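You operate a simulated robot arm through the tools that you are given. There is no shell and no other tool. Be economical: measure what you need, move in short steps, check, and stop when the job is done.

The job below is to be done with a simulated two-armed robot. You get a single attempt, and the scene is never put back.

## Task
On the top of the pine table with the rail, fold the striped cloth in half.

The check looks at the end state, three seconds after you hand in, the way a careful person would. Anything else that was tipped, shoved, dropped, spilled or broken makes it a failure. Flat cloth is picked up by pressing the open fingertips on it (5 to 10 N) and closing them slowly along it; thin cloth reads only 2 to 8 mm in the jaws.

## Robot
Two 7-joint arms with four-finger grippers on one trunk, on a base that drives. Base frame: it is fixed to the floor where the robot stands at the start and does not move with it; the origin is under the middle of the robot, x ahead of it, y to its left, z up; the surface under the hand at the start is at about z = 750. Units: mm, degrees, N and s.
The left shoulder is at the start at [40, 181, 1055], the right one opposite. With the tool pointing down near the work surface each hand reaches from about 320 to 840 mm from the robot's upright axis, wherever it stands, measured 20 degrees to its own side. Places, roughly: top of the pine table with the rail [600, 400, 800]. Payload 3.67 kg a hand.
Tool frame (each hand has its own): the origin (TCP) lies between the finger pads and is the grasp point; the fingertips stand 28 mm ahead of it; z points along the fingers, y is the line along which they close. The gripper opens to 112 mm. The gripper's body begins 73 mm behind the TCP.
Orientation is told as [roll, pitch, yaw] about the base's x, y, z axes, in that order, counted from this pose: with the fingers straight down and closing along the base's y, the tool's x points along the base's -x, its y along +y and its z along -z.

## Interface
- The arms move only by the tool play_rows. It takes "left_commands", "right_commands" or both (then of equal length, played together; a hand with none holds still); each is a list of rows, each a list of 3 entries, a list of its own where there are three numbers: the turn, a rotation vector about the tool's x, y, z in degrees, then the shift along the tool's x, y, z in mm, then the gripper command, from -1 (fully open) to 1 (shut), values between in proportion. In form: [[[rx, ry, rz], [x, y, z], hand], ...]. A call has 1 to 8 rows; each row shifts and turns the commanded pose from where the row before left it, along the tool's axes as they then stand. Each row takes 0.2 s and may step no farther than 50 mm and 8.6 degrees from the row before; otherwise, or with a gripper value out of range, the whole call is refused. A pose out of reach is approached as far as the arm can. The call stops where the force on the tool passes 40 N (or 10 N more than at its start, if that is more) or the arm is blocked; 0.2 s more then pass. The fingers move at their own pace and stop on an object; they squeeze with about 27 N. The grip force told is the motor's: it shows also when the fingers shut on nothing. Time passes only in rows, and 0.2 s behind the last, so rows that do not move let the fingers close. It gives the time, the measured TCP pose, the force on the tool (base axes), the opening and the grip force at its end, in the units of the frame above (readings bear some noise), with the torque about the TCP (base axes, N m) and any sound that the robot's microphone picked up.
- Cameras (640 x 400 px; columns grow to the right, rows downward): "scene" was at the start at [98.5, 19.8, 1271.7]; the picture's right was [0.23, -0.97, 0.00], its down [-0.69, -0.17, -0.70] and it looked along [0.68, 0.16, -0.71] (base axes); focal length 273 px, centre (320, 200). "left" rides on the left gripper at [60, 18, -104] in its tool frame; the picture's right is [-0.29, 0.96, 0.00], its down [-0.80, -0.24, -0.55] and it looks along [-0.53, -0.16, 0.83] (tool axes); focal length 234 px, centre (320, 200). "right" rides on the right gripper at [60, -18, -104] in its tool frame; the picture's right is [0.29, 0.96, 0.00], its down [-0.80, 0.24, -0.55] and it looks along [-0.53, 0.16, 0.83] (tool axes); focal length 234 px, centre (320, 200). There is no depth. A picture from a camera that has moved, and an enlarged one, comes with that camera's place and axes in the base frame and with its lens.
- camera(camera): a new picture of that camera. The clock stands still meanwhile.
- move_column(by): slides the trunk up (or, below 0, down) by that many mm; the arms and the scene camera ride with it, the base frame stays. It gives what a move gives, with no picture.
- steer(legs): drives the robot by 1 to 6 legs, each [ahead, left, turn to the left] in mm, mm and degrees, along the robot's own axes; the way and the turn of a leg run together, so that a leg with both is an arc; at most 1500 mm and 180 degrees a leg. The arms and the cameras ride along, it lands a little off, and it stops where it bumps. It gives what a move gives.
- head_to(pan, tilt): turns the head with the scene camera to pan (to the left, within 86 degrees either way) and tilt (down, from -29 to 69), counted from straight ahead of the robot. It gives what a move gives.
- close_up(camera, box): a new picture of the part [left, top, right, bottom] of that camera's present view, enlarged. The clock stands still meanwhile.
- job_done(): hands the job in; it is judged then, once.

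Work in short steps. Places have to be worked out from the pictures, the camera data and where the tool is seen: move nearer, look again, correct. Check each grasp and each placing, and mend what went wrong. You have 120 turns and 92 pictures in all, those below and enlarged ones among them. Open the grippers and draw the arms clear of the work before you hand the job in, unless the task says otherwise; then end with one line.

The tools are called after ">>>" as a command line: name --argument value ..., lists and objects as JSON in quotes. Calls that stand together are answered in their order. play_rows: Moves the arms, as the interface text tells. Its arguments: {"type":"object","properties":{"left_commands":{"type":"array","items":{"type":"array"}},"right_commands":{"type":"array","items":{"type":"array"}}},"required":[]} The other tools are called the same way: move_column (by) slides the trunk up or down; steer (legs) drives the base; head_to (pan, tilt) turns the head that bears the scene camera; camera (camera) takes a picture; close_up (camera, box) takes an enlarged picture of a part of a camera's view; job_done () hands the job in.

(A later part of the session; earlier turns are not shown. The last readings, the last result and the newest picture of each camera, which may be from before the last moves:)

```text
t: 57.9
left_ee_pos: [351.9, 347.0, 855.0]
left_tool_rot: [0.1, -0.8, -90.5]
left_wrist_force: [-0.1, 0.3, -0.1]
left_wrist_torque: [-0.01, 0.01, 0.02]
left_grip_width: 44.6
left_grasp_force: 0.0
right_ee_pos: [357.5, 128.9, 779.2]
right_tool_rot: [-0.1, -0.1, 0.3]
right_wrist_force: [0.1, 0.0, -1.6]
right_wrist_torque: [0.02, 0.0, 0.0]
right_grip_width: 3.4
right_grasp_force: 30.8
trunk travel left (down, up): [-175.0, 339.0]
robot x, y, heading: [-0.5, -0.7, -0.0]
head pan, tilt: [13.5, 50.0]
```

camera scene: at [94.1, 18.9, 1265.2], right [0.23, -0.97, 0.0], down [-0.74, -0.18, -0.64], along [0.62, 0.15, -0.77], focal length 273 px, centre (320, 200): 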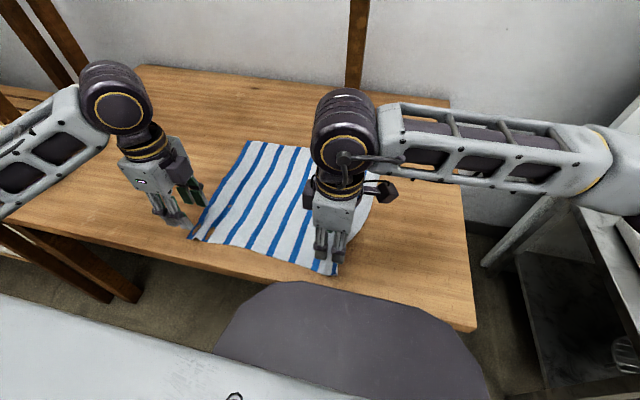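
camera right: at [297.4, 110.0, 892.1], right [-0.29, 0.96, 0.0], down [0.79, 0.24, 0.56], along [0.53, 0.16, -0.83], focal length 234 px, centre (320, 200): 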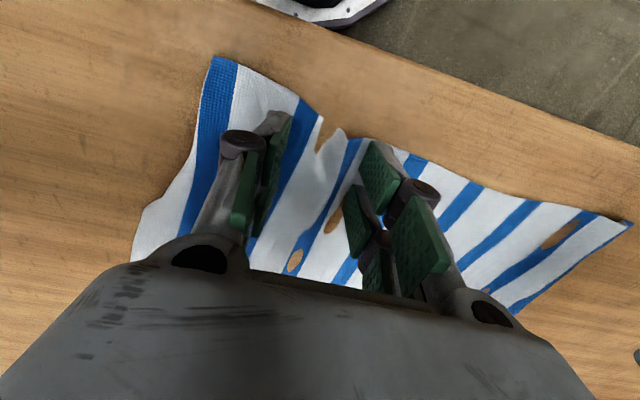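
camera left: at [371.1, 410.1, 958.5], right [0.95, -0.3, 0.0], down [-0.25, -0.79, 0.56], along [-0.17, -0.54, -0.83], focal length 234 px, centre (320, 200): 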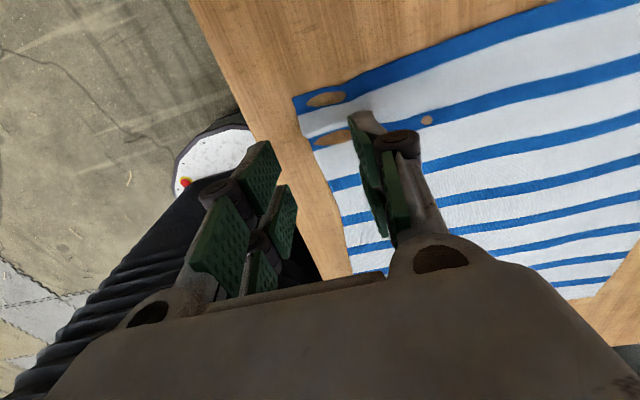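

Held at 3.4 mm. I'm lifting 100 mm and shifting toward -y so the corner hangs free.

>>> play_rows --right_commands '[[[0, 0, 0], [0, 0, -30], 1], [[0, 0, 0], [0, 0, -35], 1], [[0, 0, 0], [0, 0, -35], 1], [[0, 0, 0], [0, -20, -20], 1], [[0, 0, 0], [0, -20, 0], 1], [[0, 0, 0], [0, 0, 0], 1]]'

>>> close_up --camera "scene" --box '[180, 120, 420, 290]'

>>> camera --camera "right"

```text
t: 59.3
left_ee_pos: [351.2, 348.5, 855.5]
left_tool_rot: [0.1, -0.7, -90.5]
left_wrist_force: [-0.2, -0.8, 0.0]
left_wrist_torque: [0.01, 0.0, 0.01]
left_grip_width: 44.8
left_grasp_force: 0.1
right_ee_pos: [356.5, 90.3, 900.0]
right_tool_rot: [-0.1, -0.1, 0.3]
right_wrist_force: [0.6, -0.2, 1.2]
right_wrist_torque: [0.01, -0.04, 0.01]
right_grip_width: 2.9
right_grasp_force: 25.8
trunk travel left (down, up): [-175.0, 339.0]
robot x, y, heading: [3.4, 1.5, -0.1]
head pan, tilt: [13.5, 50.0]
```

```text
2.35 times, centred on (300, 205) of scene
camera zoom: at [94.1, 19.1, 1265.2], right [0.23, -0.97, 0.0], down [-0.74, -0.18, -0.64], along [0.62, 0.15, -0.77], focal length 642 px, centre (367, 188)
```

zoom: 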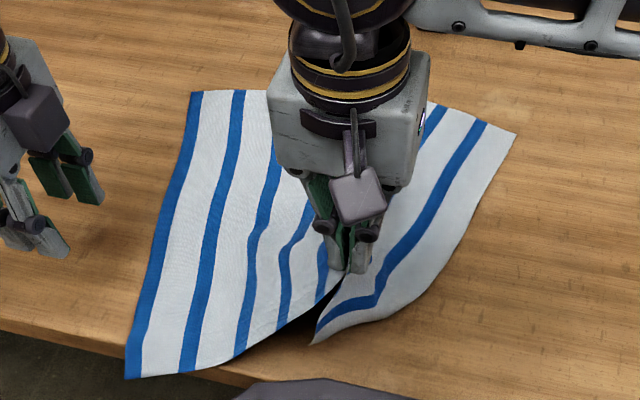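

```text
37 pictures are left
camera right: at [296.8, 70.4, 1004.2], right [-0.29, 0.96, 0.0], down [0.79, 0.25, 0.56], along [0.53, 0.16, -0.83], focal length 234 px, centre (320, 200)
```

right: 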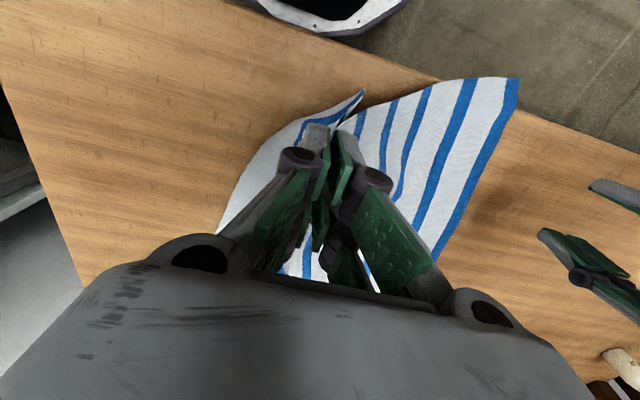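

The margin came free, but the cloth slid toward the robot and rotated. It slides easily, so I'll lay this down, then grip the far corners and drag the cloth forward to straighten it. After that I can fold far edge over near.

>>> play_rows --right_commands '[[[0, 0, 0], [-10, -10, 25], 1], [[0, 0, 0], [-10, -10, 25], 1], [[0, 0, 0], [-10, -10, 25], 1], [[0, 0, 0], [-10, -5, 25], 1], [[0, 0, 0], [0, 0, 15], 1], [[0, 0, 0], [0, 0, 0], 0.7], [[0, 0, 0], [0, 0, 0], 0.2], [[0, 0, 0], [0, 0, -20], 0.2]]'

>>> play_rows --right_commands '[[[0, 0, 0], [0, 0, -40], 0.2], [[0, 0, -8], [-30, -30, -20], 0.2], [[0, 0, -8], [-30, -30, 0], 0.2], [[0, 0, -8], [-30, -30, 0], 0.2], [[0, 0, -8], [-20, -30, 0], 0.2], [[0, 0, -8], [0, -20, 0], 0.2], [[0, 0, -5], [0, 0, 0], 0.2]]' --left_commands '[[[0, 0, 0], [0, 0, -20], 0.2], [[0, 0, -8], [30, 30, 0], 0.2], [[0, 0, -8], [0, 30, 0], 0.2], [[0, 0, -8], [0, 30, 0], 0.2], [[0, 0, -8], [0, 30, 0], 0.2], [[0, 0, -8], [0, 30, 0], 0.2], [[0, 0, -5], [0, 0, 0], 0.2]]'

>>> camera --camera "scene"

```text
t: 61.1
left_ee_pos: [351.8, 347.7, 855.0]
left_tool_rot: [0.2, -0.7, -90.6]
left_wrist_force: [-1.1, -1.0, 0.4]
left_wrist_torque: [-0.01, -0.05, 0.02]
left_grip_width: 44.9
left_grasp_force: 0.0
right_ee_pos: [398.1, 55.5, 804.4]
right_tool_rot: [0.0, -0.1, 0.3]
right_wrist_force: [0.0, 0.3, -0.9]
right_wrist_torque: [-0.01, -0.03, 0.0]
right_grip_width: 45.1
right_grasp_force: 0.0
trunk travel left (down, up): [-175.0, 339.0]
robot x, y, heading: [-1.3, -0.5, -0.1]
head pan, tilt: [13.5, 50.0]
```

```text
t: 62.7
left_ee_pos: [494.5, 417.0, 874.4]
left_tool_rot: [-0.4, -0.5, -45.4]
left_wrist_force: [0.5, -0.5, -0.4]
left_wrist_torque: [0.01, -0.01, -0.03]
left_grip_width: 45.2
left_grasp_force: 0.1
right_ee_pos: [540.7, -56.1, 867.3]
right_tool_rot: [-0.2, 0.0, 45.4]
right_wrist_force: [-0.3, 0.0, -0.2]
right_wrist_torque: [-0.03, -0.01, -0.01]
right_grip_width: 44.8
right_grasp_force: 0.1
trunk travel left (down, up): [-175.0, 339.0]
robot x, y, heading: [2.4, 0.0, -0.0]
head pan, tilt: [13.5, 50.0]
```

```text
36 pictures are left
camera scene: at [93.7, 18.7, 1265.3], right [0.23, -0.97, 0.0], down [-0.74, -0.18, -0.64], along [0.63, 0.15, -0.77], focal length 273 px, centre (320, 200)
```

scene: 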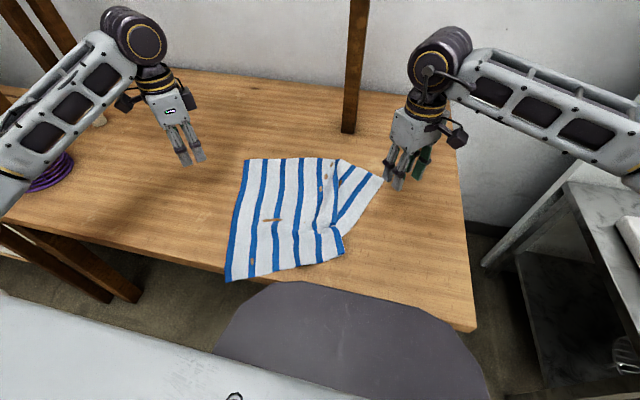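

The right part got rumpled. I need a zoom to locate the corners.

>>> close_up --camera "scene" --box '[210, 145, 400, 290]'

```text
2.76 times, centred on (305, 218) of scene
camera zoom: at [93.7, 18.7, 1265.3], right [0.23, -0.97, 0.0], down [-0.74, -0.18, -0.64], along [0.63, 0.15, -0.77], focal length 752 px, centre (361, 152)
```

zoom: 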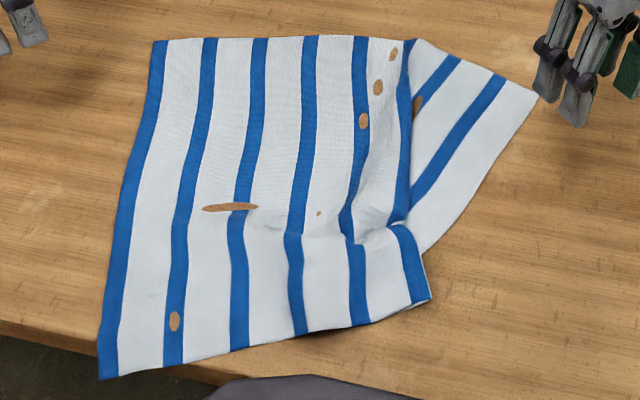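

The near-right corner is tucked under. Best remedy: pinch the two far corners, at about (610, 357) and (623, -27), and lift the whole cloth so it hangs out flat. From hanging I can lay it and fold it in one go. I'm moving above those corners with the jaws aligned on the diagonals.

>>> play_rows --left_commands '[[[0, 0, 0], [-42, 10.5, 0], 0.2], [[0, 0, 0], [-42, 10.5, 0], 0.2], [[0, 0, 0], [-42, 10.5, 0], 0.2], [[0, 0, -8.5], [0, 0, 20], 0.2], [[0, 0, -8.5], [0, 0, 20], 0.2], [[0, 0, 0], [0, 0, 0], 0.2]]' --right_commands '[[[0, 0, 0], [-27, -10, 0], 0.2], [[0, 0, 0], [-27, -10, 0], 0.2], [[0, 0, 0], [-27, -10, 0], 0.2], [[0, 0, 8.5], [0, 0, 18], 0.2], [[0, 0, 8.5], [0, 0, 15], 0.2], [[0, 0, 0], [0, 0, 0], 0.2]]'

>>> camera --camera "left"

>>> camera --camera "right"

```text
t: 64.1
left_ee_pos: [605.0, 347.6, 835.3]
left_tool_rot: [-0.5, -0.4, -28.6]
left_wrist_force: [-0.2, -0.2, -0.2]
left_wrist_torque: [0.05, 0.02, 0.01]
left_grip_width: 44.9
left_grasp_force: 0.1
right_ee_pos: [619.9, -20.1, 831.5]
right_tool_rot: [-0.1, -0.2, 28.2]
right_wrist_force: [0.1, -0.2, 0.0]
right_wrist_torque: [-0.03, -0.01, 0.02]
right_grip_width: 45.0
right_grasp_force: 0.1
trunk travel left (down, up): [-175.0, 339.0]
robot x, y, heading: [0.1, 2.8, -0.1]
head pan, tilt: [13.5, 50.0]
```

```text
34 pictures are left
camera left: at [561.3, 395.0, 939.2], right [0.71, 0.7, -0.01], down [0.58, -0.58, 0.56], along [0.39, -0.4, -0.83], focal length 234 px, centre (320, 200)
```

left: 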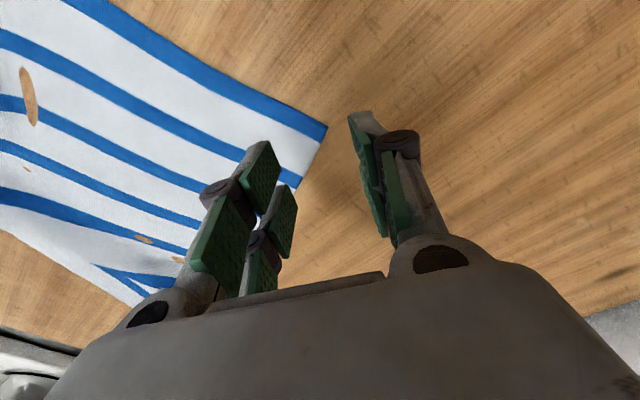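

```text
33 pictures are left
camera right: at [574.3, -65.4, 936.8], right [-0.71, 0.71, 0.0], down [0.59, 0.59, 0.55], along [0.39, 0.39, -0.83], focal length 234 px, centre (320, 200)
```

right: 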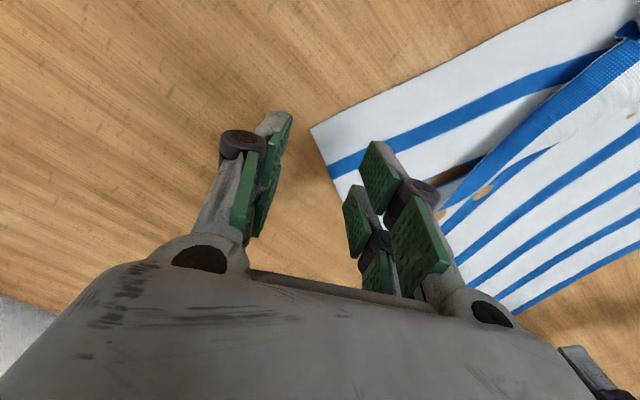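

The jaws straddle both corners well (corners at (605, 357) and (618, -31)). I'm lowering to contact.

>>> play_rows --left_commands '[[[0, 0, 0], [0, 0, 25], 0.2], [[0, 0, 0], [0, 0, 24], 0.2], [[0, 0, 0], [0, 0, 5], 0.2], [[0, 0, 0], [0, 0, 2], 0.2], [[0, 0, 0], [0, 0, 1.5], 0.2], [[0, 0, 0], [0, 0, 0], 0.2]]' --right_commands '[[[0, 0, 0], [0, 0, 25], 0.2], [[0, 0, 0], [0, 0, 21], 0.2], [[0, 0, 0], [0, 0, 5], 0.2], [[0, 0, 0], [0, 0, 2], 0.2], [[0, 0, 0], [0, 0, 1], 0.2], [[0, 0, 0], [0, 0, 0], 0.2]]'

```text
t: 65.5
left_ee_pos: [604.6, 348.0, 778.3]
left_tool_rot: [-0.6, -0.4, -28.6]
left_wrist_force: [0.2, 0.7, 2.7]
left_wrist_torque: [-0.06, 0.03, 0.0]
left_grip_width: 45.0
left_grasp_force: 0.1
right_ee_pos: [619.2, -20.2, 778.2]
right_tool_rot: [-0.2, -0.1, 28.4]
right_wrist_force: [0.5, 0.0, 0.9]
right_wrist_torque: [0.04, 0.01, 0.04]
right_grip_width: 44.6
right_grasp_force: 0.1
trunk travel left (down, up): [-175.0, 339.0]
robot x, y, heading: [2.9, 2.8, -0.1]
head pan, tilt: [13.5, 50.0]
```

Light touch on both. I'm pressing a bit more and starting to close.

>>> play_rows --left_commands '[[[0, 0, 0], [0, 0, 0.7], 0.2], [[0, 0, 0], [0, 0, 0], 0.3], [[0, 0, 0], [0, 0, 0], 0.4]]' --right_commands '[[[0, 0, 0], [0, 0, 1], 0.2], [[0, 0, 0], [0, 0, 0], 0.3], [[0, 0, 0], [0, 0, 0], 0.4]]'

```text
t: 66.3
left_ee_pos: [604.1, 347.4, 777.6]
left_tool_rot: [-0.5, -0.6, -28.6]
left_wrist_force: [-0.9, -2.0, 8.2]
left_wrist_torque: [-0.18, 0.24, 0.03]
left_grip_width: 35.0
left_grasp_force: 1.4
right_ee_pos: [618.6, -21.1, 778.9]
right_tool_rot: [-0.1, -0.2, 28.4]
right_wrist_force: [0.2, 1.9, 7.2]
right_wrist_torque: [0.14, 0.18, -0.01]
right_grip_width: 34.6
right_grasp_force: 0.9
trunk travel left (down, up): [-175.0, 339.0]
robot x, y, heading: [1.2, 0.1, 0.2]
head pan, tilt: [13.5, 50.0]
```

In range at 8 N. I keep closing with slight extra pressure.

>>> play_rows --left_commands '[[[0, 0, 0], [0, 0, 0.4], 0.48], [[0, 0, 0], [0, 0, 0.2], 0.56], [[0, 0, 0], [0, 0, 0], 0.64]]' --right_commands '[[[0, 0, 0], [0, 0, 0.4], 0.48], [[0, 0, 0], [0, 0, 0.2], 0.56], [[0, 0, 0], [0, 0, 0], 0.64]]'

```text
t: 67.1
left_ee_pos: [604.5, 348.0, 778.0]
left_tool_rot: [-0.6, -0.6, -28.6]
left_wrist_force: [2.3, 0.0, 9.5]
left_wrist_torque: [-0.05, 0.14, 0.0]
left_grip_width: 19.5
left_grasp_force: 0.0
right_ee_pos: [618.5, -20.4, 778.8]
right_tool_rot: [-0.1, -0.2, 28.4]
right_wrist_force: [-1.2, 2.6, 15.6]
right_wrist_torque: [0.17, 0.4, -0.01]
right_grip_width: 20.6
right_grasp_force: 0.1
trunk travel left (down, up): [-175.0, 339.0]
robot x, y, heading: [-0.6, 0.5, 0.2]
head pan, tilt: [13.5, 50.0]
```

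Good; I'm finishing the close with a touch more pressure on the left.

>>> play_rows --left_commands '[[[0, 0, 0], [0, 0, 0.5], 0.72], [[0, 0, 0], [0, 0, 0.2], 0.8], [[0, 0, 0], [0, 0, 0], 0.88], [[0, 0, 0], [0, 0, 0], 0.96], [[0, 0, 0], [0, 0, 0], 1], [[0, 0, 0], [0, 0, 0], 1]]' --right_commands '[[[0, 0, 0], [0, 0, 0.2], 0.72], [[0, 0, 0], [0, 0, 0], 0.8], [[0, 0, 0], [0, 0, 0], 0.88], [[0, 0, 0], [0, 0, 0], 0.96], [[0, 0, 0], [0, 0, 0], 1], [[0, 0, 0], [0, 0, 0], 1]]'

```text
t: 68.5
left_ee_pos: [603.8, 347.9, 776.8]
left_tool_rot: [-0.5, -0.4, -28.5]
left_wrist_force: [0.6, -1.3, 11.6]
left_wrist_torque: [-0.06, 0.12, -0.01]
left_grip_width: 2.1
left_grasp_force: 28.6
right_ee_pos: [617.9, -21.4, 777.1]
right_tool_rot: [-0.2, -0.2, 28.3]
right_wrist_force: [-0.5, 2.0, 3.1]
right_wrist_torque: [0.02, 0.03, -0.02]
right_grip_width: 0.0
right_grasp_force: 27.1
trunk travel left (down, up): [-175.0, 339.0]
robot x, y, heading: [-1.7, 1.0, 0.1]
head pan, tilt: [13.5, 50.0]
```

The left has its corner; the right missed. I'm lifting the right 40 mm, reopening and looking.

>>> play_rows --right_commands '[[[0, 0, 0], [0, 0, -20], 0.9], [[0, 0, 0], [0, 0, -20], 0.4], [[0, 0, 0], [0, 0, 0], 0.2], [[0, 0, 0], [0, 0, 0], 0.2]]'

>>> camera --camera "right"

```text
t: 69.5
left_ee_pos: [603.6, 347.0, 777.1]
left_tool_rot: [-0.6, -0.4, -28.6]
left_wrist_force: [-0.3, 1.6, 11.7]
left_wrist_torque: [0.19, 0.02, -0.02]
left_grip_width: 1.3
left_grasp_force: 25.2
right_ee_pos: [617.4, -21.2, 817.2]
right_tool_rot: [-0.1, 0.0, 28.3]
right_wrist_force: [-0.4, 0.5, 0.4]
right_wrist_torque: [0.0, 0.04, 0.02]
right_grip_width: 44.7
right_grasp_force: 0.1
trunk travel left (down, up): [-175.0, 339.0]
robot x, y, heading: [-0.8, -2.5, 0.1]
head pan, tilt: [13.5, 50.0]
```

```text
32 pictures are left
camera right: at [573.2, -66.2, 921.6], right [-0.71, 0.71, 0.0], down [0.59, 0.59, 0.55], along [0.39, 0.39, -0.83], focal length 234 px, centre (320, 200)
```

right: 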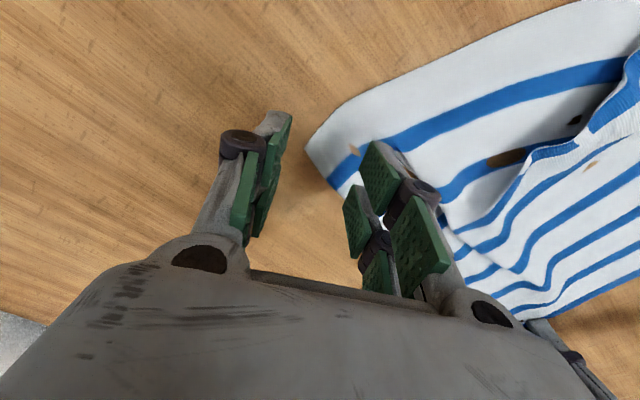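

The right corner is now at about (627, -28). I'm shifting the right hand 18 mm further onto the cloth and pressing firmer, about 18 N.

>>> play_rows --right_commands '[[[0, 0, 0], [-5, 18, 0], 0.2], [[0, 0, 0], [0, 0, 25], 0.2], [[0, 0, 0], [0, 0, 12], 0.2], [[0, 0, 0], [0, 0, 2], 0.2], [[0, 0, 0], [0, 0, 1], 0.2], [[0, 0, 0], [0, 0, 0], 0.2]]'

```text
t: 70.9
left_ee_pos: [603.6, 346.6, 777.2]
left_tool_rot: [-0.5, -0.5, -28.7]
left_wrist_force: [-1.1, -2.2, 10.9]
left_wrist_torque: [-0.04, 0.24, 0.06]
left_grip_width: 2.1
left_grasp_force: 25.2
right_ee_pos: [614.0, -2.4, 778.5]
right_tool_rot: [-0.1, -0.2, 28.3]
right_wrist_force: [0.1, 0.0, 8.3]
right_wrist_torque: [0.1, 0.13, 0.04]
right_grip_width: 45.3
right_grasp_force: 0.5
trunk travel left (down, up): [-175.0, 339.0]
robot x, y, heading: [-2.4, -2.3, 0.0]
head pan, tilt: [13.5, 50.0]
```

I'm adding pressure and closing in stages.

>>> play_rows --right_commands '[[[0, 0, 0], [0, 0, 0.7], 0.28], [[0, 0, 0], [0, 0, 0], 0.36], [[0, 0, 0], [0, 0, 0], 0.44]]'

>>> play_rows --right_commands '[[[0, 0, 0], [0, 0, 0.2], 0.52], [[0, 0, 0], [0, 0, 0], 0.6]]'

```text
t: 71.7
left_ee_pos: [603.0, 347.5, 775.8]
left_tool_rot: [-0.5, -0.4, -28.7]
left_wrist_force: [0.7, -0.6, 5.8]
left_wrist_torque: [-0.09, 0.12, 0.02]
left_grip_width: 2.4
left_grasp_force: 29.4
right_ee_pos: [614.6, -1.7, 778.4]
right_tool_rot: [-0.1, -0.2, 28.3]
right_wrist_force: [-0.4, 1.3, 22.0]
right_wrist_torque: [0.39, 0.4, -0.03]
right_grip_width: 32.2
right_grasp_force: 0.7
trunk travel left (down, up): [-175.0, 339.0]
robot x, y, heading: [-2.1, 0.3, 0.0]
head pan, tilt: [13.5, 50.0]
```

```text
t: 72.3
left_ee_pos: [602.8, 348.2, 776.7]
left_tool_rot: [-0.5, -0.6, -28.6]
left_wrist_force: [0.7, -1.0, 2.9]
left_wrist_torque: [-0.08, 0.01, -0.02]
left_grip_width: 2.0
left_grasp_force: 29.1
right_ee_pos: [612.3, -0.2, 776.7]
right_tool_rot: [-0.2, -0.3, 28.3]
right_wrist_force: [-1.9, 4.0, 28.1]
right_wrist_torque: [0.41, 0.5, -0.03]
right_grip_width: 23.3
right_grasp_force: 0.8
trunk travel left (down, up): [-175.0, 339.0]
robot x, y, heading: [0.7, 1.3, 0.1]
head pan, tilt: [13.5, 50.0]
```

The pressure is 28 N, so I'm easing a little and closing on.

>>> play_rows --right_commands '[[[0, 0, 0], [0, 0, -0.6], 0.67], [[0, 0, 0], [0, 0, -0.2], 0.74], [[0, 0, 0], [0, 0, 0], 0.8]]'

>>> play_rows --right_commands '[[[0, 0, 0], [0, 0, 0], 0.87], [[0, 0, 0], [0, 0, 0], 0.94], [[0, 0, 0], [0, 0, 0], 1], [[0, 0, 0], [0, 0, 0], 1]]'

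```text
t: 73.1
left_ee_pos: [603.1, 348.0, 776.8]
left_tool_rot: [-0.5, -0.5, -28.6]
left_wrist_force: [0.8, -3.6, 3.6]
left_wrist_torque: [-0.1, 0.03, -0.03]
left_grip_width: 1.3
left_grasp_force: 26.2
right_ee_pos: [613.4, -1.7, 777.7]
right_tool_rot: [-0.3, -0.3, 28.2]
right_wrist_force: [-1.5, 3.7, 24.3]
right_wrist_torque: [0.29, 0.26, 0.03]
right_grip_width: 11.9
right_grasp_force: 0.6
trunk travel left (down, up): [-175.0, 339.0]
robot x, y, heading: [0.5, 0.4, 0.0]
head pan, tilt: [13.5, 50.0]
```

```text
t: 74.1
left_ee_pos: [603.7, 347.6, 776.7]
left_tool_rot: [-0.7, -0.6, -28.6]
left_wrist_force: [-0.4, -4.7, 5.0]
left_wrist_torque: [-0.16, 0.04, -0.01]
left_grip_width: 1.5
left_grasp_force: 25.4
right_ee_pos: [614.1, -0.5, 777.6]
right_tool_rot: [-0.1, -0.1, 28.3]
right_wrist_force: [-2.7, 7.8, 14.7]
right_wrist_torque: [0.27, 0.1, 0.07]
right_grip_width: 3.3
right_grasp_force: 27.3
trunk travel left (down, up): [-175.0, 339.0]
robot x, y, heading: [-1.1, -4.4, 0.0]
head pan, tilt: [13.5, 50.0]
```

Both corners are held. I'm lifting the cloth up in the air so it hangs out.

>>> play_rows --left_commands '[[[0, 0, 0], [0, 0, -30], 1], [[0, 0, 0], [4.4, -2.4, -40], 1], [[0, 0, 0], [8.8, -4.8, -42], 1], [[0, 0, 0], [8.8, -4.8, -42], 1], [[0, 0, 0], [8.8, -4.8, -42], 1], [[0, 0, 0], [8.8, -4.8, -42], 1]]' --right_commands '[[[0, 0, 0], [0, 0, -30], 1], [[0, 0, 0], [4.4, 2.4, -40], 1], [[0, 0, 0], [8.8, 4.8, -42], 1], [[0, 0, 0], [8.8, 4.8, -42], 1], [[0, 0, 0], [8.8, 4.8, -42], 1], [[0, 0, 0], [8.8, 4.8, -42], 1]]'

>>> camera --camera "scene"

```text
t: 75.5
left_ee_pos: [559.1, 350.5, 1014.4]
left_tool_rot: [-0.6, -0.3, -28.6]
left_wrist_force: [-0.4, -8.8, 0.5]
left_wrist_torque: [-0.22, -0.05, -0.06]
left_grip_width: 1.8
left_grasp_force: 27.3
right_ee_pos: [569.4, -1.5, 1015.8]
right_tool_rot: [-0.2, -0.1, 28.2]
right_wrist_force: [-1.0, 8.4, 0.7]
right_wrist_torque: [0.26, -0.01, 0.13]
right_grip_width: 2.2
right_grasp_force: 25.3
trunk travel left (down, up): [-175.0, 339.0]
robot x, y, heading: [1.6, 1.1, 0.1]
head pan, tilt: [13.5, 50.0]
```

```text
31 pictures are left
camera scene: at [92.4, 18.3, 1265.4], right [0.23, -0.97, 0.0], down [-0.74, -0.18, -0.64], along [0.63, 0.15, -0.77], focal length 273 px, centre (320, 200)
```

scene: 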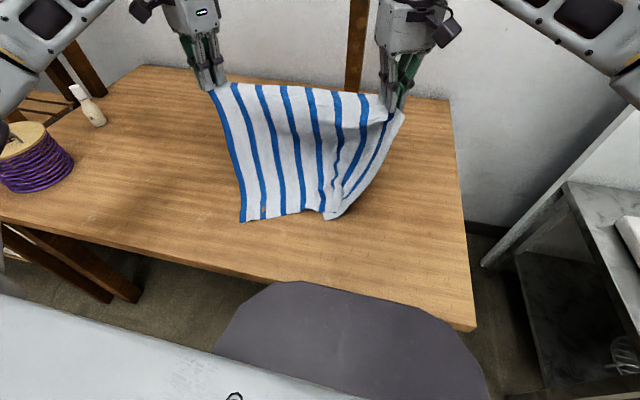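

It's unfurling. I'm lifting another 120 mm so it hangs completely.

>>> play_rows --left_commands '[[[0, 0, 0], [0, 0, -40], 1], [[0, 0, 0], [0, 0, -40], 1], [[0, 0, 0], [0, 0, -40], 1], [[0, 0, 0], [0, 0, -15], 1], [[0, 0, 0], [0, 0, 0], 1], [[0, 0, 0], [0, 0, 0], 1], [[0, 0, 0], [0, 0, 0], 1]]' --right_commands '[[[0, 0, 0], [0, 0, -40], 1], [[0, 0, 0], [0, 0, -40], 1], [[0, 0, 0], [0, 0, -40], 1], [[0, 0, 0], [0, 0, -15], 1], [[0, 0, 0], [0, 0, 0], 1], [[0, 0, 0], [0, 0, 0], 1], [[0, 0, 0], [0, 0, 0], 1]]'

>>> camera --camera "scene"

```text
t: 77.1
left_ee_pos: [553.3, 355.7, 1132.9]
left_tool_rot: [-0.6, 1.3, -29.1]
left_wrist_force: [0.4, -10.1, 0.9]
left_wrist_torque: [-0.26, -0.04, -0.07]
left_grip_width: 1.8
left_grasp_force: 26.8
right_ee_pos: [564.7, 3.1, 1151.6]
right_tool_rot: [-0.6, -0.1, 28.4]
right_wrist_force: [-0.5, 8.1, -1.6]
right_wrist_torque: [0.28, 0.03, 0.12]
right_grip_width: 2.5
right_grasp_force: 29.1
trunk travel left (down, up): [-175.0, 339.0]
robot x, y, heading: [-2.6, -2.3, 0.1]
head pan, tilt: [13.5, 50.0]
```

```text
30 pictures are left
camera scene: at [88.5, 24.1, 1265.0], right [0.23, -0.97, 0.01], down [-0.74, -0.18, -0.64], along [0.63, 0.15, -0.76], focal length 273 px, centre (320, 200)
```

scene: 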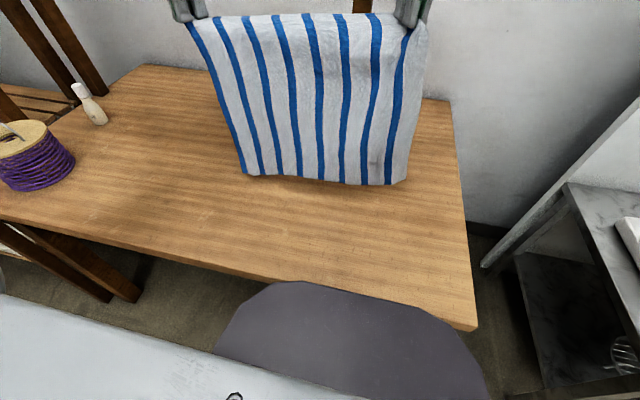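

It hangs out fully and cleanly. The right side sits about 35 mm too high, which skews the bottom edge. I'm levelling it and moving both hands forward to x about 615, to set the bottom edge down there.

>>> play_rows --left_commands '[[[0, 0, 0], [-27.2, 14.9, 0], 1], [[0, 0, 0], [-27.2, 14.9, 0], 1], [[0, 0, 0], [0, 0, 0], 1], [[0, 0, 0], [0, 0, 0], 1], [[0, 0, 0], [0, 0, 0], 1]]' --right_commands '[[[0, 0, 0], [-22, -11.9, 12], 1], [[0, 0, 0], [-22, -11.9, 12], 1], [[0, 0, 0], [0, 0, 11], 1], [[0, 0, 0], [0, 0, 0], 1], [[0, 0, 0], [0, 0, 0], 1]]'

>>> camera --camera "scene"

```text
t: 77.9
left_ee_pos: [618.8, 354.9, 1118.1]
left_tool_rot: [0.7, 4.4, -30.5]
left_wrist_force: [4.4, -1.5, -1.9]
left_wrist_torque: [0.19, 0.33, 0.03]
left_grip_width: 2.1
left_grasp_force: 28.8
right_ee_pos: [633.6, 24.7, 1106.0]
right_tool_rot: [0.5, 0.6, 30.2]
right_wrist_force: [3.3, -2.6, -2.1]
right_wrist_torque: [0.09, 0.21, 0.01]
right_grip_width: 2.1
right_grasp_force: 24.9
trunk travel left (down, up): [-175.0, 339.0]
robot x, y, heading: [-1.6, 10.0, 1.8]
head pan, tilt: [13.5, 50.0]
stopped in row 4 (left hand): the force on the tool passed its limit at 78 N (the readings are from after the stop); the commanded pose is now the measured one
```

```text
29 pictures are left
camera scene: at [109.1, 25.2, 1267.2], right [0.26, -0.96, -0.01], down [-0.75, -0.2, -0.63], along [0.61, 0.18, -0.77], focal length 273 px, centre (320, 200)
```

scene: 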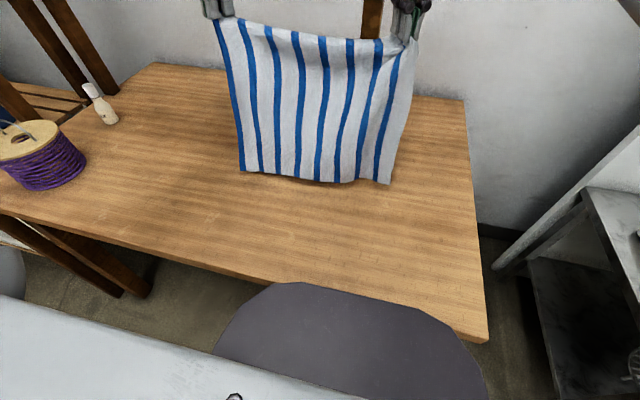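

The left arm hit something, likely a rail hook (78 N). Before moving I'll look up.

>>> head_to --pan 13.5 --tilt 5

>>> camera --camera "scene"

```text
t: 79.0
left_ee_pos: [600.7, 367.1, 1122.0]
left_tool_rot: [0.7, 3.1, -30.0]
left_wrist_force: [-1.0, 0.0, -0.1]
left_wrist_torque: [-0.03, 0.0, -0.03]
left_grip_width: 2.1
left_grasp_force: 26.6
right_ee_pos: [615.2, 36.3, 1114.0]
right_tool_rot: [-0.2, 0.0, 30.6]
right_wrist_force: [0.1, 0.2, 1.9]
right_wrist_torque: [0.02, -0.05, 0.03]
right_grip_width: 1.8
right_grasp_force: 24.8
trunk travel left (down, up): [-175.0, 339.0]
robot x, y, heading: [-2.5, 12.3, 2.1]
head pan, tilt: [13.5, 5.0]
```

```text
28 pictures are left
camera scene: at [104.6, 38.0, 1335.0], right [0.27, -0.96, 0.0], down [-0.09, -0.02, -1.0], along [0.96, 0.27, -0.09], focal length 273 px, centre (320, 200)
```

scene: 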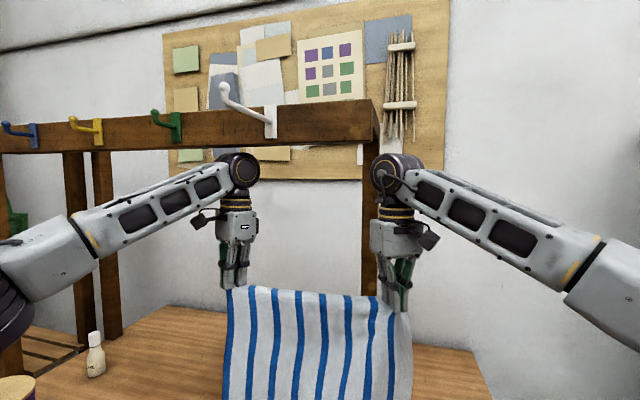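

The hooks look intact; the left wrist had come up under the rail. I'm retreating toward the robot and spreading the hands back to about 348 mm apart, then head down to look.

>>> play_rows --left_commands '[[[0, 0, 0], [8, -5.8, 2], 1], [[0, 0, 0], [3, -5.8, 2], 1], [[0, 0, 0], [0, 0, 0], 1], [[0, 0, 0], [0, 0, 0], 1]]' --right_commands '[[[0, 0, 0], [17, -4, 7], 1], [[0, 0, 0], [17, -4, 7], 1], [[0, 0, 0], [0, 0, 0], 1], [[0, 0, 0], [0, 0, 0], 1]]'

>>> head_to --pan 13.5 --tilt 40

>>> camera --camera "scene"

```text
t: 80.0
left_ee_pos: [584.2, 362.6, 1119.7]
left_tool_rot: [0.7, 3.2, -30.0]
left_wrist_force: [1.8, -12.5, 0.2]
left_wrist_torque: [-0.34, -0.03, -0.07]
left_grip_width: 1.4
left_grasp_force: 25.4
right_ee_pos: [589.1, 13.0, 1099.5]
right_tool_rot: [-0.1, -0.1, 30.8]
right_wrist_force: [-1.4, 12.8, 0.5]
right_wrist_torque: [0.39, 0.03, 0.4]
right_grip_width: 3.5
right_grasp_force: 26.8
trunk travel left (down, up): [-175.0, 339.0]
robot x, y, heading: [-1.5, 9.8, 1.9]
head pan, tilt: [13.5, 5.0]
```

```text
t: 81.1
left_ee_pos: [585.1, 363.3, 1119.1]
left_tool_rot: [0.8, 3.2, -29.9]
left_wrist_force: [1.0, -13.7, -2.0]
left_wrist_torque: [-0.39, -0.01, -0.1]
left_grip_width: 2.3
left_grasp_force: 27.5
right_ee_pos: [590.5, 11.8, 1100.6]
right_tool_rot: [-0.2, 0.0, 30.7]
right_wrist_force: [-1.2, 13.5, 1.5]
right_wrist_torque: [0.37, 0.01, 0.38]
right_grip_width: 3.8
right_grasp_force: 26.9
trunk travel left (down, up): [-175.0, 339.0]
robot x, y, heading: [-4.4, 14.6, 2.0]
head pan, tilt: [13.5, 40.0]
```

```text
27 pictures are left
camera scene: at [97.5, 36.8, 1279.5], right [0.27, -0.96, 0.0], down [-0.62, -0.17, -0.77], along [0.74, 0.21, -0.64], focal length 273 px, centre (320, 200)
```

scene: 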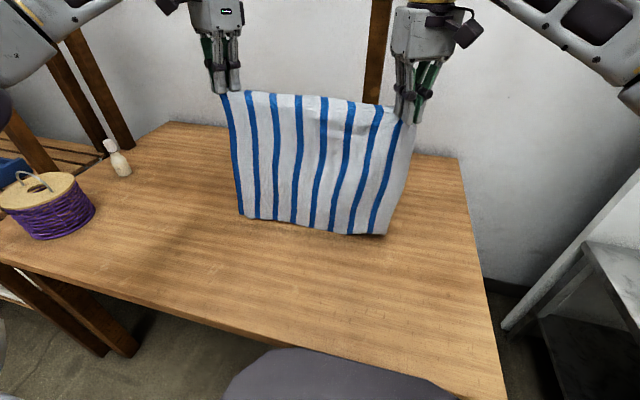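

Both bottom corners touch the table, but the bottom is offset about 30 mm to +y because the right hand is now too low. I'm raising the right 22 mm and shifting both a bit to +y.

>>> play_rows --left_commands '[[[0, 0, 0], [4, 6.9, 0], 1], [[0, 0, 0], [0, 0, 0], 1], [[0, 0, 0], [0, 0, 0], 1], [[0, 0, 0], [0, 0, 0], 1]]' --right_commands '[[[0, 0, 0], [-6, 8, -11], 1], [[0, 0, 0], [0, 0, -11], 1], [[0, 0, 0], [0, 0, 0], 1], [[0, 0, 0], [0, 0, 0], 1]]'

>>> camera --camera "scene"

```text
t: 82.1
left_ee_pos: [586.0, 372.0, 1120.5]
left_tool_rot: [0.7, 3.2, -30.0]
left_wrist_force: [1.4, -10.9, 0.7]
left_wrist_torque: [-0.3, -0.07, -0.07]
left_grip_width: 1.7
left_grasp_force: 25.1
right_ee_pos: [591.4, 23.0, 1121.4]
right_tool_rot: [-0.3, 0.0, 30.7]
right_wrist_force: [-1.0, 11.6, -0.4]
right_wrist_torque: [0.27, 0.04, 0.31]
right_grip_width: 3.1
right_grasp_force: 27.3
trunk travel left (down, up): [-175.0, 339.0]
robot x, y, heading: [-6.6, 15.2, 1.9]
head pan, tilt: [13.5, 40.0]
```

```text
26 pictures are left
camera scene: at [97.5, 36.8, 1279.4], right [0.27, -0.96, 0.0], down [-0.62, -0.17, -0.77], along [0.74, 0.21, -0.64], focal length 273 px, centre (320, 200)
```

scene: 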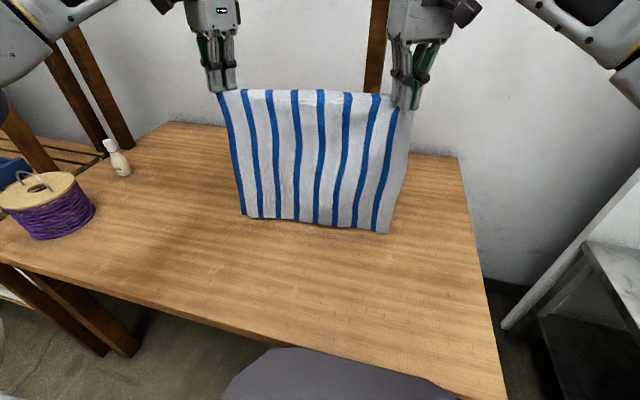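

Good: bottom and top are now nearly aligned. I'm setting the bottom edge down, then drawing the hands back and down diagonally to lay the lower half toward the robot.

>>> play_rows --left_commands '[[[0, 0, 0], [0, 0, 8], 1], [[0, 0, 0], [8, -5, 15], 1], [[0, 0, 0], [17.3, -10, 20], 1], [[0, 0, 0], [17.3, -10, 20], 1], [[0, 0, 0], [17.3, -10, 20], 1], [[0, 0, 0], [0, 0, 0], 1]]' --right_commands '[[[0, 0, 0], [0, 0, 14], 1], [[0, 0, 0], [8, 5, 17], 1], [[0, 0, 0], [17.2, 10.2, 20], 1], [[0, 0, 0], [17.2, 10.2, 20], 1], [[0, 0, 0], [17.2, 10.2, 20], 1], [[0, 0, 0], [0, 0, 0], 1]]'

>>> camera --camera "scene"

```text
t: 83.5
left_ee_pos: [512.9, 372.1, 1039.0]
left_tool_rot: [0.8, 3.2, -30.0]
left_wrist_force: [0.8, -12.8, -1.8]
left_wrist_torque: [-0.29, -0.06, -0.11]
left_grip_width: 2.5
left_grasp_force: 28.9
right_ee_pos: [522.6, 22.2, 1030.7]
right_tool_rot: [-0.1, 0.1, 30.6]
right_wrist_force: [-1.6, 12.6, -0.1]
right_wrist_torque: [0.38, 0.04, 0.37]
right_grip_width: 3.7
right_grasp_force: 27.0
trunk travel left (down, up): [-175.0, 339.0]
robot x, y, heading: [-2.9, 12.8, 2.1]
head pan, tilt: [13.5, 40.0]
```

```text
25 pictures are left
camera scene: at [97.8, 36.6, 1279.4], right [0.27, -0.96, 0.0], down [-0.62, -0.17, -0.77], along [0.74, 0.21, -0.64], focal length 273 px, centre (320, 200)
```

scene: 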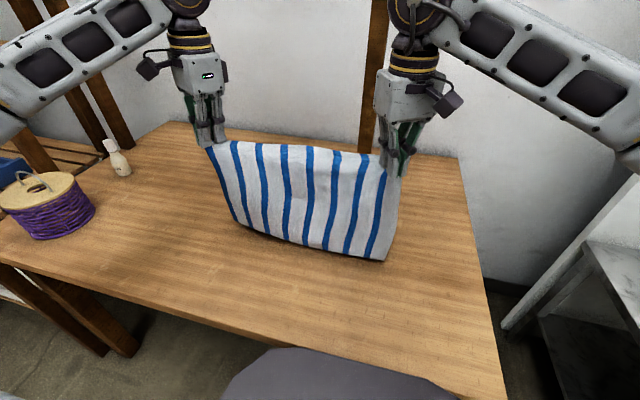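

The laying works, with the bend at about x 545. I'm continuing the diagonal for 100 mm more.

>>> play_rows --left_commands '[[[0, 0, 0], [17.3, -10, 20], 1], [[0, 0, 0], [17.3, -10, 20], 1], [[0, 0, 0], [17.3, -10, 20], 1], [[0, 0, 0], [17.3, -10, 20], 1], [[0, 0, 0], [14, -8, 17], 1], [[0, 0, 0], [0, 0, 0], 1]]' --right_commands '[[[0, 0, 0], [17.2, 10.2, 20], 1], [[0, 0, 0], [17.2, 10.2, 20], 1], [[0, 0, 0], [17.2, 10.2, 20], 1], [[0, 0, 0], [17.2, 10.2, 20], 1], [[0, 0, 0], [14, 8, 15], 1], [[0, 0, 0], [0, 0, 0], 1]]'

>>> camera --camera "scene"

>>> camera --camera "left"

>>> camera --camera "right"

```text
t: 84.9
left_ee_pos: [412.4, 377.1, 947.9]
left_tool_rot: [0.6, 3.2, -29.9]
left_wrist_force: [1.4, -17.6, -0.2]
left_wrist_torque: [-0.46, -0.07, -0.14]
left_grip_width: 2.3
left_grasp_force: 28.0
right_ee_pos: [425.7, 21.5, 935.1]
right_tool_rot: [-0.2, 0.0, 30.7]
right_wrist_force: [-1.7, 17.9, -0.2]
right_wrist_torque: [0.5, 0.03, 0.46]
right_grip_width: 4.6
right_grasp_force: 26.8
trunk travel left (down, up): [-175.0, 339.0]
robot x, y, heading: [-2.2, 13.2, 2.2]
head pan, tilt: [13.5, 40.0]
```

```text
24 pictures are left
camera scene: at [97.8, 36.7, 1279.4], right [0.27, -0.96, 0.0], down [-0.62, -0.17, -0.77], along [0.74, 0.21, -0.64], focal length 273 px, centre (320, 200)
```

scene: 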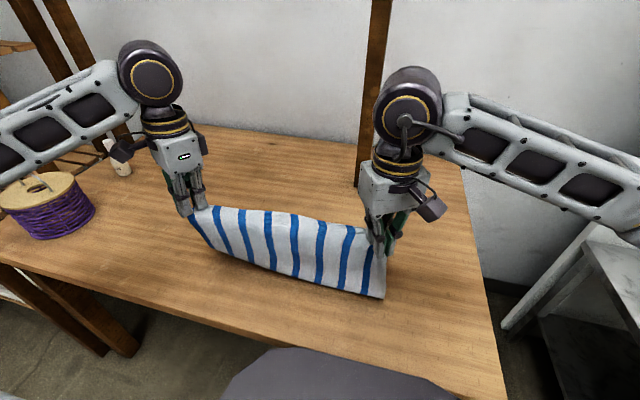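

```text
23 pictures are left
camera left: at [374.7, 420.3, 1054.7], right [0.73, 0.68, -0.01], down [0.59, -0.63, 0.51], along [0.34, -0.37, -0.86], focal length 234 px, centre (320, 200)
```

left: 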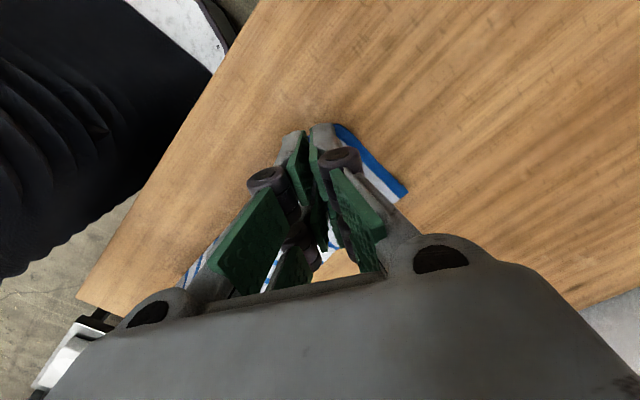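

```text
22 pictures are left
camera right: at [383.6, -26.3, 1039.8], right [-0.74, 0.68, 0.0], down [0.56, 0.61, 0.55], along [0.38, 0.41, -0.83], focal length 234 px, centre (320, 200)
```

right: 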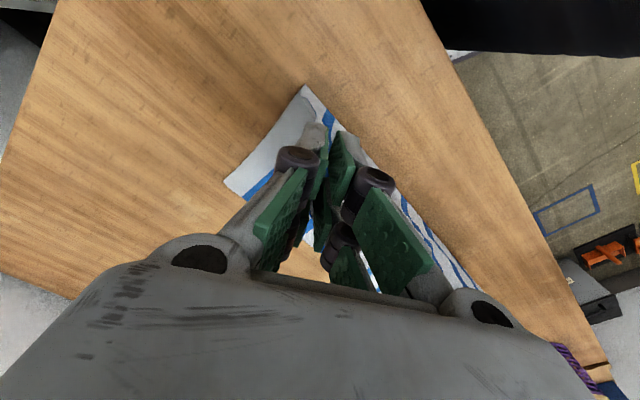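

The bottom edge lies from (574, 387) to (593, 6), and the bend is at about x 440. I'm laying about 35 mm more, the left more than the right and with a touch less tension, so the bend sits at the middle.

>>> play_rows --left_commands '[[[0, 0, 0], [16.3, -11.8, 21], 1], [[0, 0, 0], [16.3, -11.8, 21], 1], [[0, 0, 0], [0, 0, 0], 1]]' --right_commands '[[[0, 0, 0], [10.3, 7.2, 15], 1], [[0, 0, 0], [10.3, 7.2, 15], 1], [[0, 0, 0], [0, 0, 0], 1]]'

>>> camera --camera "scene"

```text
t: 85.7
left_ee_pos: [370.8, 373.6, 906.0]
left_tool_rot: [0.7, 3.1, -30.0]
left_wrist_force: [2.6, -12.9, 0.6]
left_wrist_torque: [-0.38, -0.03, -0.12]
left_grip_width: 1.6
left_grasp_force: 26.2
right_ee_pos: [402.2, 23.4, 905.5]
right_tool_rot: [-0.2, -0.1, 30.6]
right_wrist_force: [-2.7, 13.7, -0.1]
right_wrist_torque: [0.42, 0.05, 0.41]
right_grip_width: 4.2
right_grasp_force: 27.2
trunk travel left (down, up): [-175.0, 339.0]
robot x, y, heading: [-5.0, 9.5, 1.9]
head pan, tilt: [13.5, 40.0]
```

```text
21 pictures are left
camera scene: at [97.8, 36.8, 1279.4], right [0.27, -0.96, 0.0], down [-0.62, -0.17, -0.77], along [0.74, 0.21, -0.64], focal length 273 px, centre (320, 200)
```

scene: 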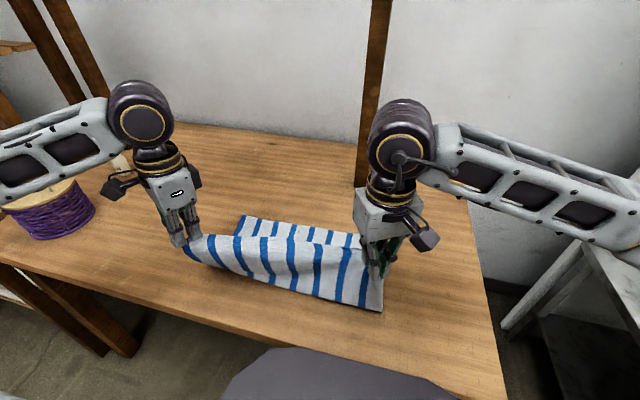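

The bottom half is laid: the bend is at about x 405–412 and the bottom edge at about 577–593. Now I swing the top edge over it, 4 rows first, then check.

>>> play_rows --left_commands '[[[0, 0, 0], [-24.5, 14.2, -10], 1], [[0, 0, 0], [-24.5, 14.2, -6], 1], [[0, 0, 0], [-24.5, 14.2, 0], 1], [[0, 0, 0], [-24.5, 14.2, 6], 1], [[0, 0, 0], [0, 0, 0], 1]]' --right_commands '[[[0, 0, 0], [-21.6, -12.8, -10], 1], [[0, 0, 0], [-21.6, -12.8, -6], 1], [[0, 0, 0], [-21.6, -12.8, 0], 1], [[0, 0, 0], [-21.6, -12.8, 6], 1], [[0, 0, 0], [0, 0, 0], 1]]'

>>> camera --camera "scene"

```text
t: 86.9
left_ee_pos: [484.2, 374.6, 910.4]
left_tool_rot: [0.7, 3.3, -30.0]
left_wrist_force: [1.6, -9.9, 0.9]
left_wrist_torque: [-0.27, -0.04, -0.12]
left_grip_width: 1.9
left_grasp_force: 25.8
right_ee_pos: [500.8, 23.5, 916.5]
right_tool_rot: [-0.3, -0.1, 30.8]
right_wrist_force: [-1.6, 10.2, -0.1]
right_wrist_torque: [0.27, 0.0, 0.28]
right_grip_width: 2.9
right_grasp_force: 27.2
trunk travel left (down, up): [-175.0, 339.0]
robot x, y, heading: [-7.9, 8.8, 1.9]
head pan, tilt: [13.5, 40.0]
```

```text
20 pictures are left
camera scene: at [96.4, 36.7, 1279.5], right [0.27, -0.96, 0.0], down [-0.62, -0.17, -0.77], along [0.74, 0.21, -0.64], focal length 273 px, centre (320, 200)
```

scene: 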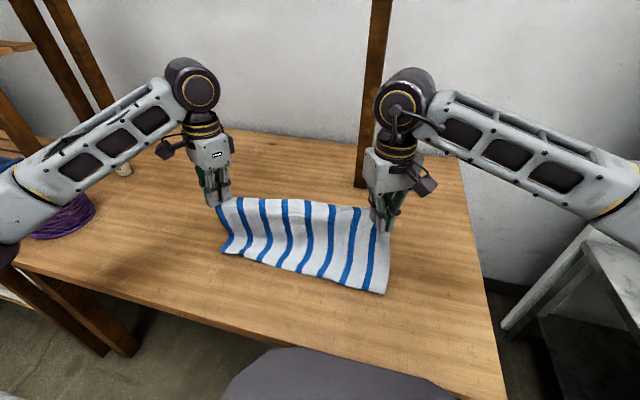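

The bend peeled forward to about x 450 because the hands went too high. I'm dropping the hands and backing up slightly so the sheet rolls back down toward the robot, then I'll go forward low.

>>> play_rows --left_commands '[[[0, 0, 0], [15, -8.7, 15], 1], [[0, 0, 0], [15, -8.7, 20], 1], [[0, 0, 0], [13, -7.5, 20], 1], [[0, 0, 0], [5, -3, 15], 1], [[0, 0, 0], [0, 0, 0], 1]]' --right_commands '[[[0, 0, 0], [15, 8.9, 18], 1], [[0, 0, 0], [15, 8.9, 20], 1], [[0, 0, 0], [13, 7.7, 20], 1], [[0, 0, 0], [5, 3, 18], 1], [[0, 0, 0], [0, 0, 0], 1]]'

>>> camera --camera "scene"

```text
t: 88.1
left_ee_pos: [424.8, 378.2, 843.4]
left_tool_rot: [0.6, 3.2, -30.0]
left_wrist_force: [1.2, -13.0, -0.7]
left_wrist_torque: [-0.39, -0.04, -0.15]
left_grip_width: 1.7
left_grasp_force: 25.3
right_ee_pos: [445.0, 23.1, 840.1]
right_tool_rot: [-0.2, -0.2, 30.6]
right_wrist_force: [-1.0, 13.4, -0.9]
right_wrist_torque: [0.38, 0.02, 0.38]
right_grip_width: 3.9
right_grasp_force: 26.7
trunk travel left (down, up): [-175.0, 339.0]
robot x, y, heading: [-0.9, 15.9, 2.0]
head pan, tilt: [13.5, 40.0]
```

```text
19 pictures are left
camera scene: at [97.2, 36.7, 1279.4], right [0.27, -0.96, 0.0], down [-0.62, -0.17, -0.77], along [0.74, 0.21, -0.64], focal length 273 px, centre (320, 200)
```

scene: 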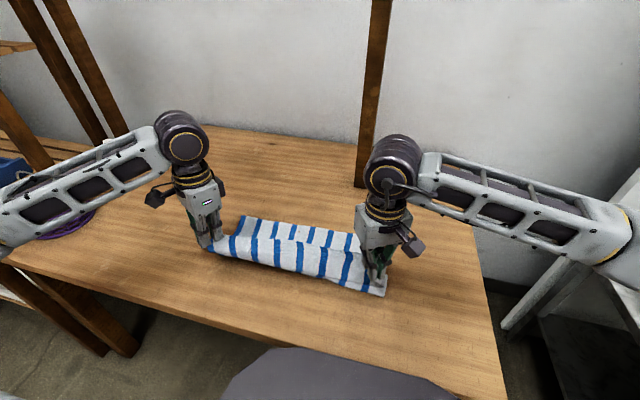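

The bend stayed put. I'll zoom in to see where the slack went.

>>> close_up --camera "scene" --box '[190, 195, 410, 315]'

```text
2.91 times, centred on (300, 255) of scene
camera zoom: at [97.2, 36.7, 1279.4], right [0.27, -0.96, 0.0], down [-0.62, -0.17, -0.77], along [0.74, 0.21, -0.64], focal length 794 px, centre (378, 40)
```

zoom: 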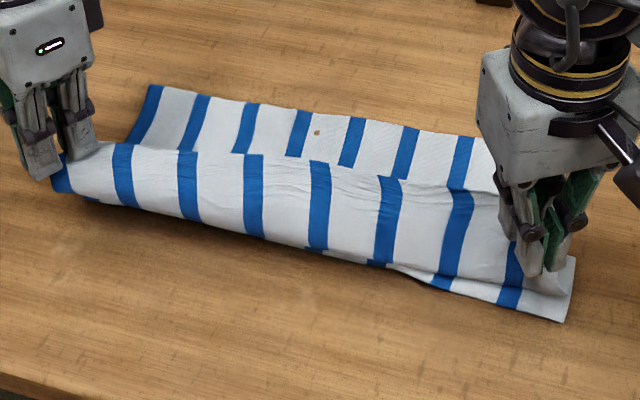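

The sheet now bulges toward the robot as wanted. I'm going forward low toward the far edge, descending gradually.

>>> play_rows --left_commands '[[[0, 0, 0], [-24.6, 14.2, 6], 1], [[0, 0, 0], [-24.6, 14.2, 6], 1], [[0, 0, 0], [-24.6, 14.2, 8], 1], [[0, 0, 0], [-24.6, 14.2, 8], 1], [[0, 0, 0], [0, 0, 0], 1]]' --right_commands '[[[0, 0, 0], [-22.9, -13.6, 6], 1], [[0, 0, 0], [-22.9, -13.6, 6], 1], [[0, 0, 0], [-22.9, -13.6, 8], 1], [[0, 0, 0], [-22.9, -13.6, 8], 1], [[0, 0, 0], [0, 0, 0], 1]]'

>>> close_up --camera "scene" --box '[190, 185, 410, 315]'

```text
t: 89.3
left_ee_pos: [536.4, 378.4, 811.3]
left_tool_rot: [0.7, 3.2, -30.0]
left_wrist_force: [0.5, -13.8, 1.0]
left_wrist_torque: [-0.33, -0.02, -0.18]
left_grip_width: 2.5
left_grasp_force: 29.2
right_ee_pos: [550.7, 23.6, 812.4]
right_tool_rot: [-0.2, -0.1, 30.7]
right_wrist_force: [-1.4, 13.1, 1.2]
right_wrist_torque: [0.39, 0.02, 0.34]
right_grip_width: 3.5
right_grasp_force: 27.2
trunk travel left (down, up): [-175.0, 339.0]
robot x, y, heading: [-2.2, 10.6, 2.1]
head pan, tilt: [13.5, 40.0]
```

```text
2.91 times, centred on (300, 250) of scene
camera zoom: at [96.5, 36.8, 1279.5], right [0.27, -0.96, 0.0], down [-0.62, -0.17, -0.77], along [0.74, 0.21, -0.64], focal length 794 px, centre (378, 54)
```

zoom: 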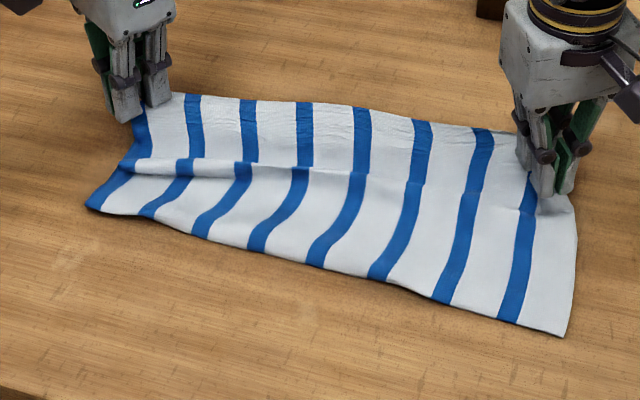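

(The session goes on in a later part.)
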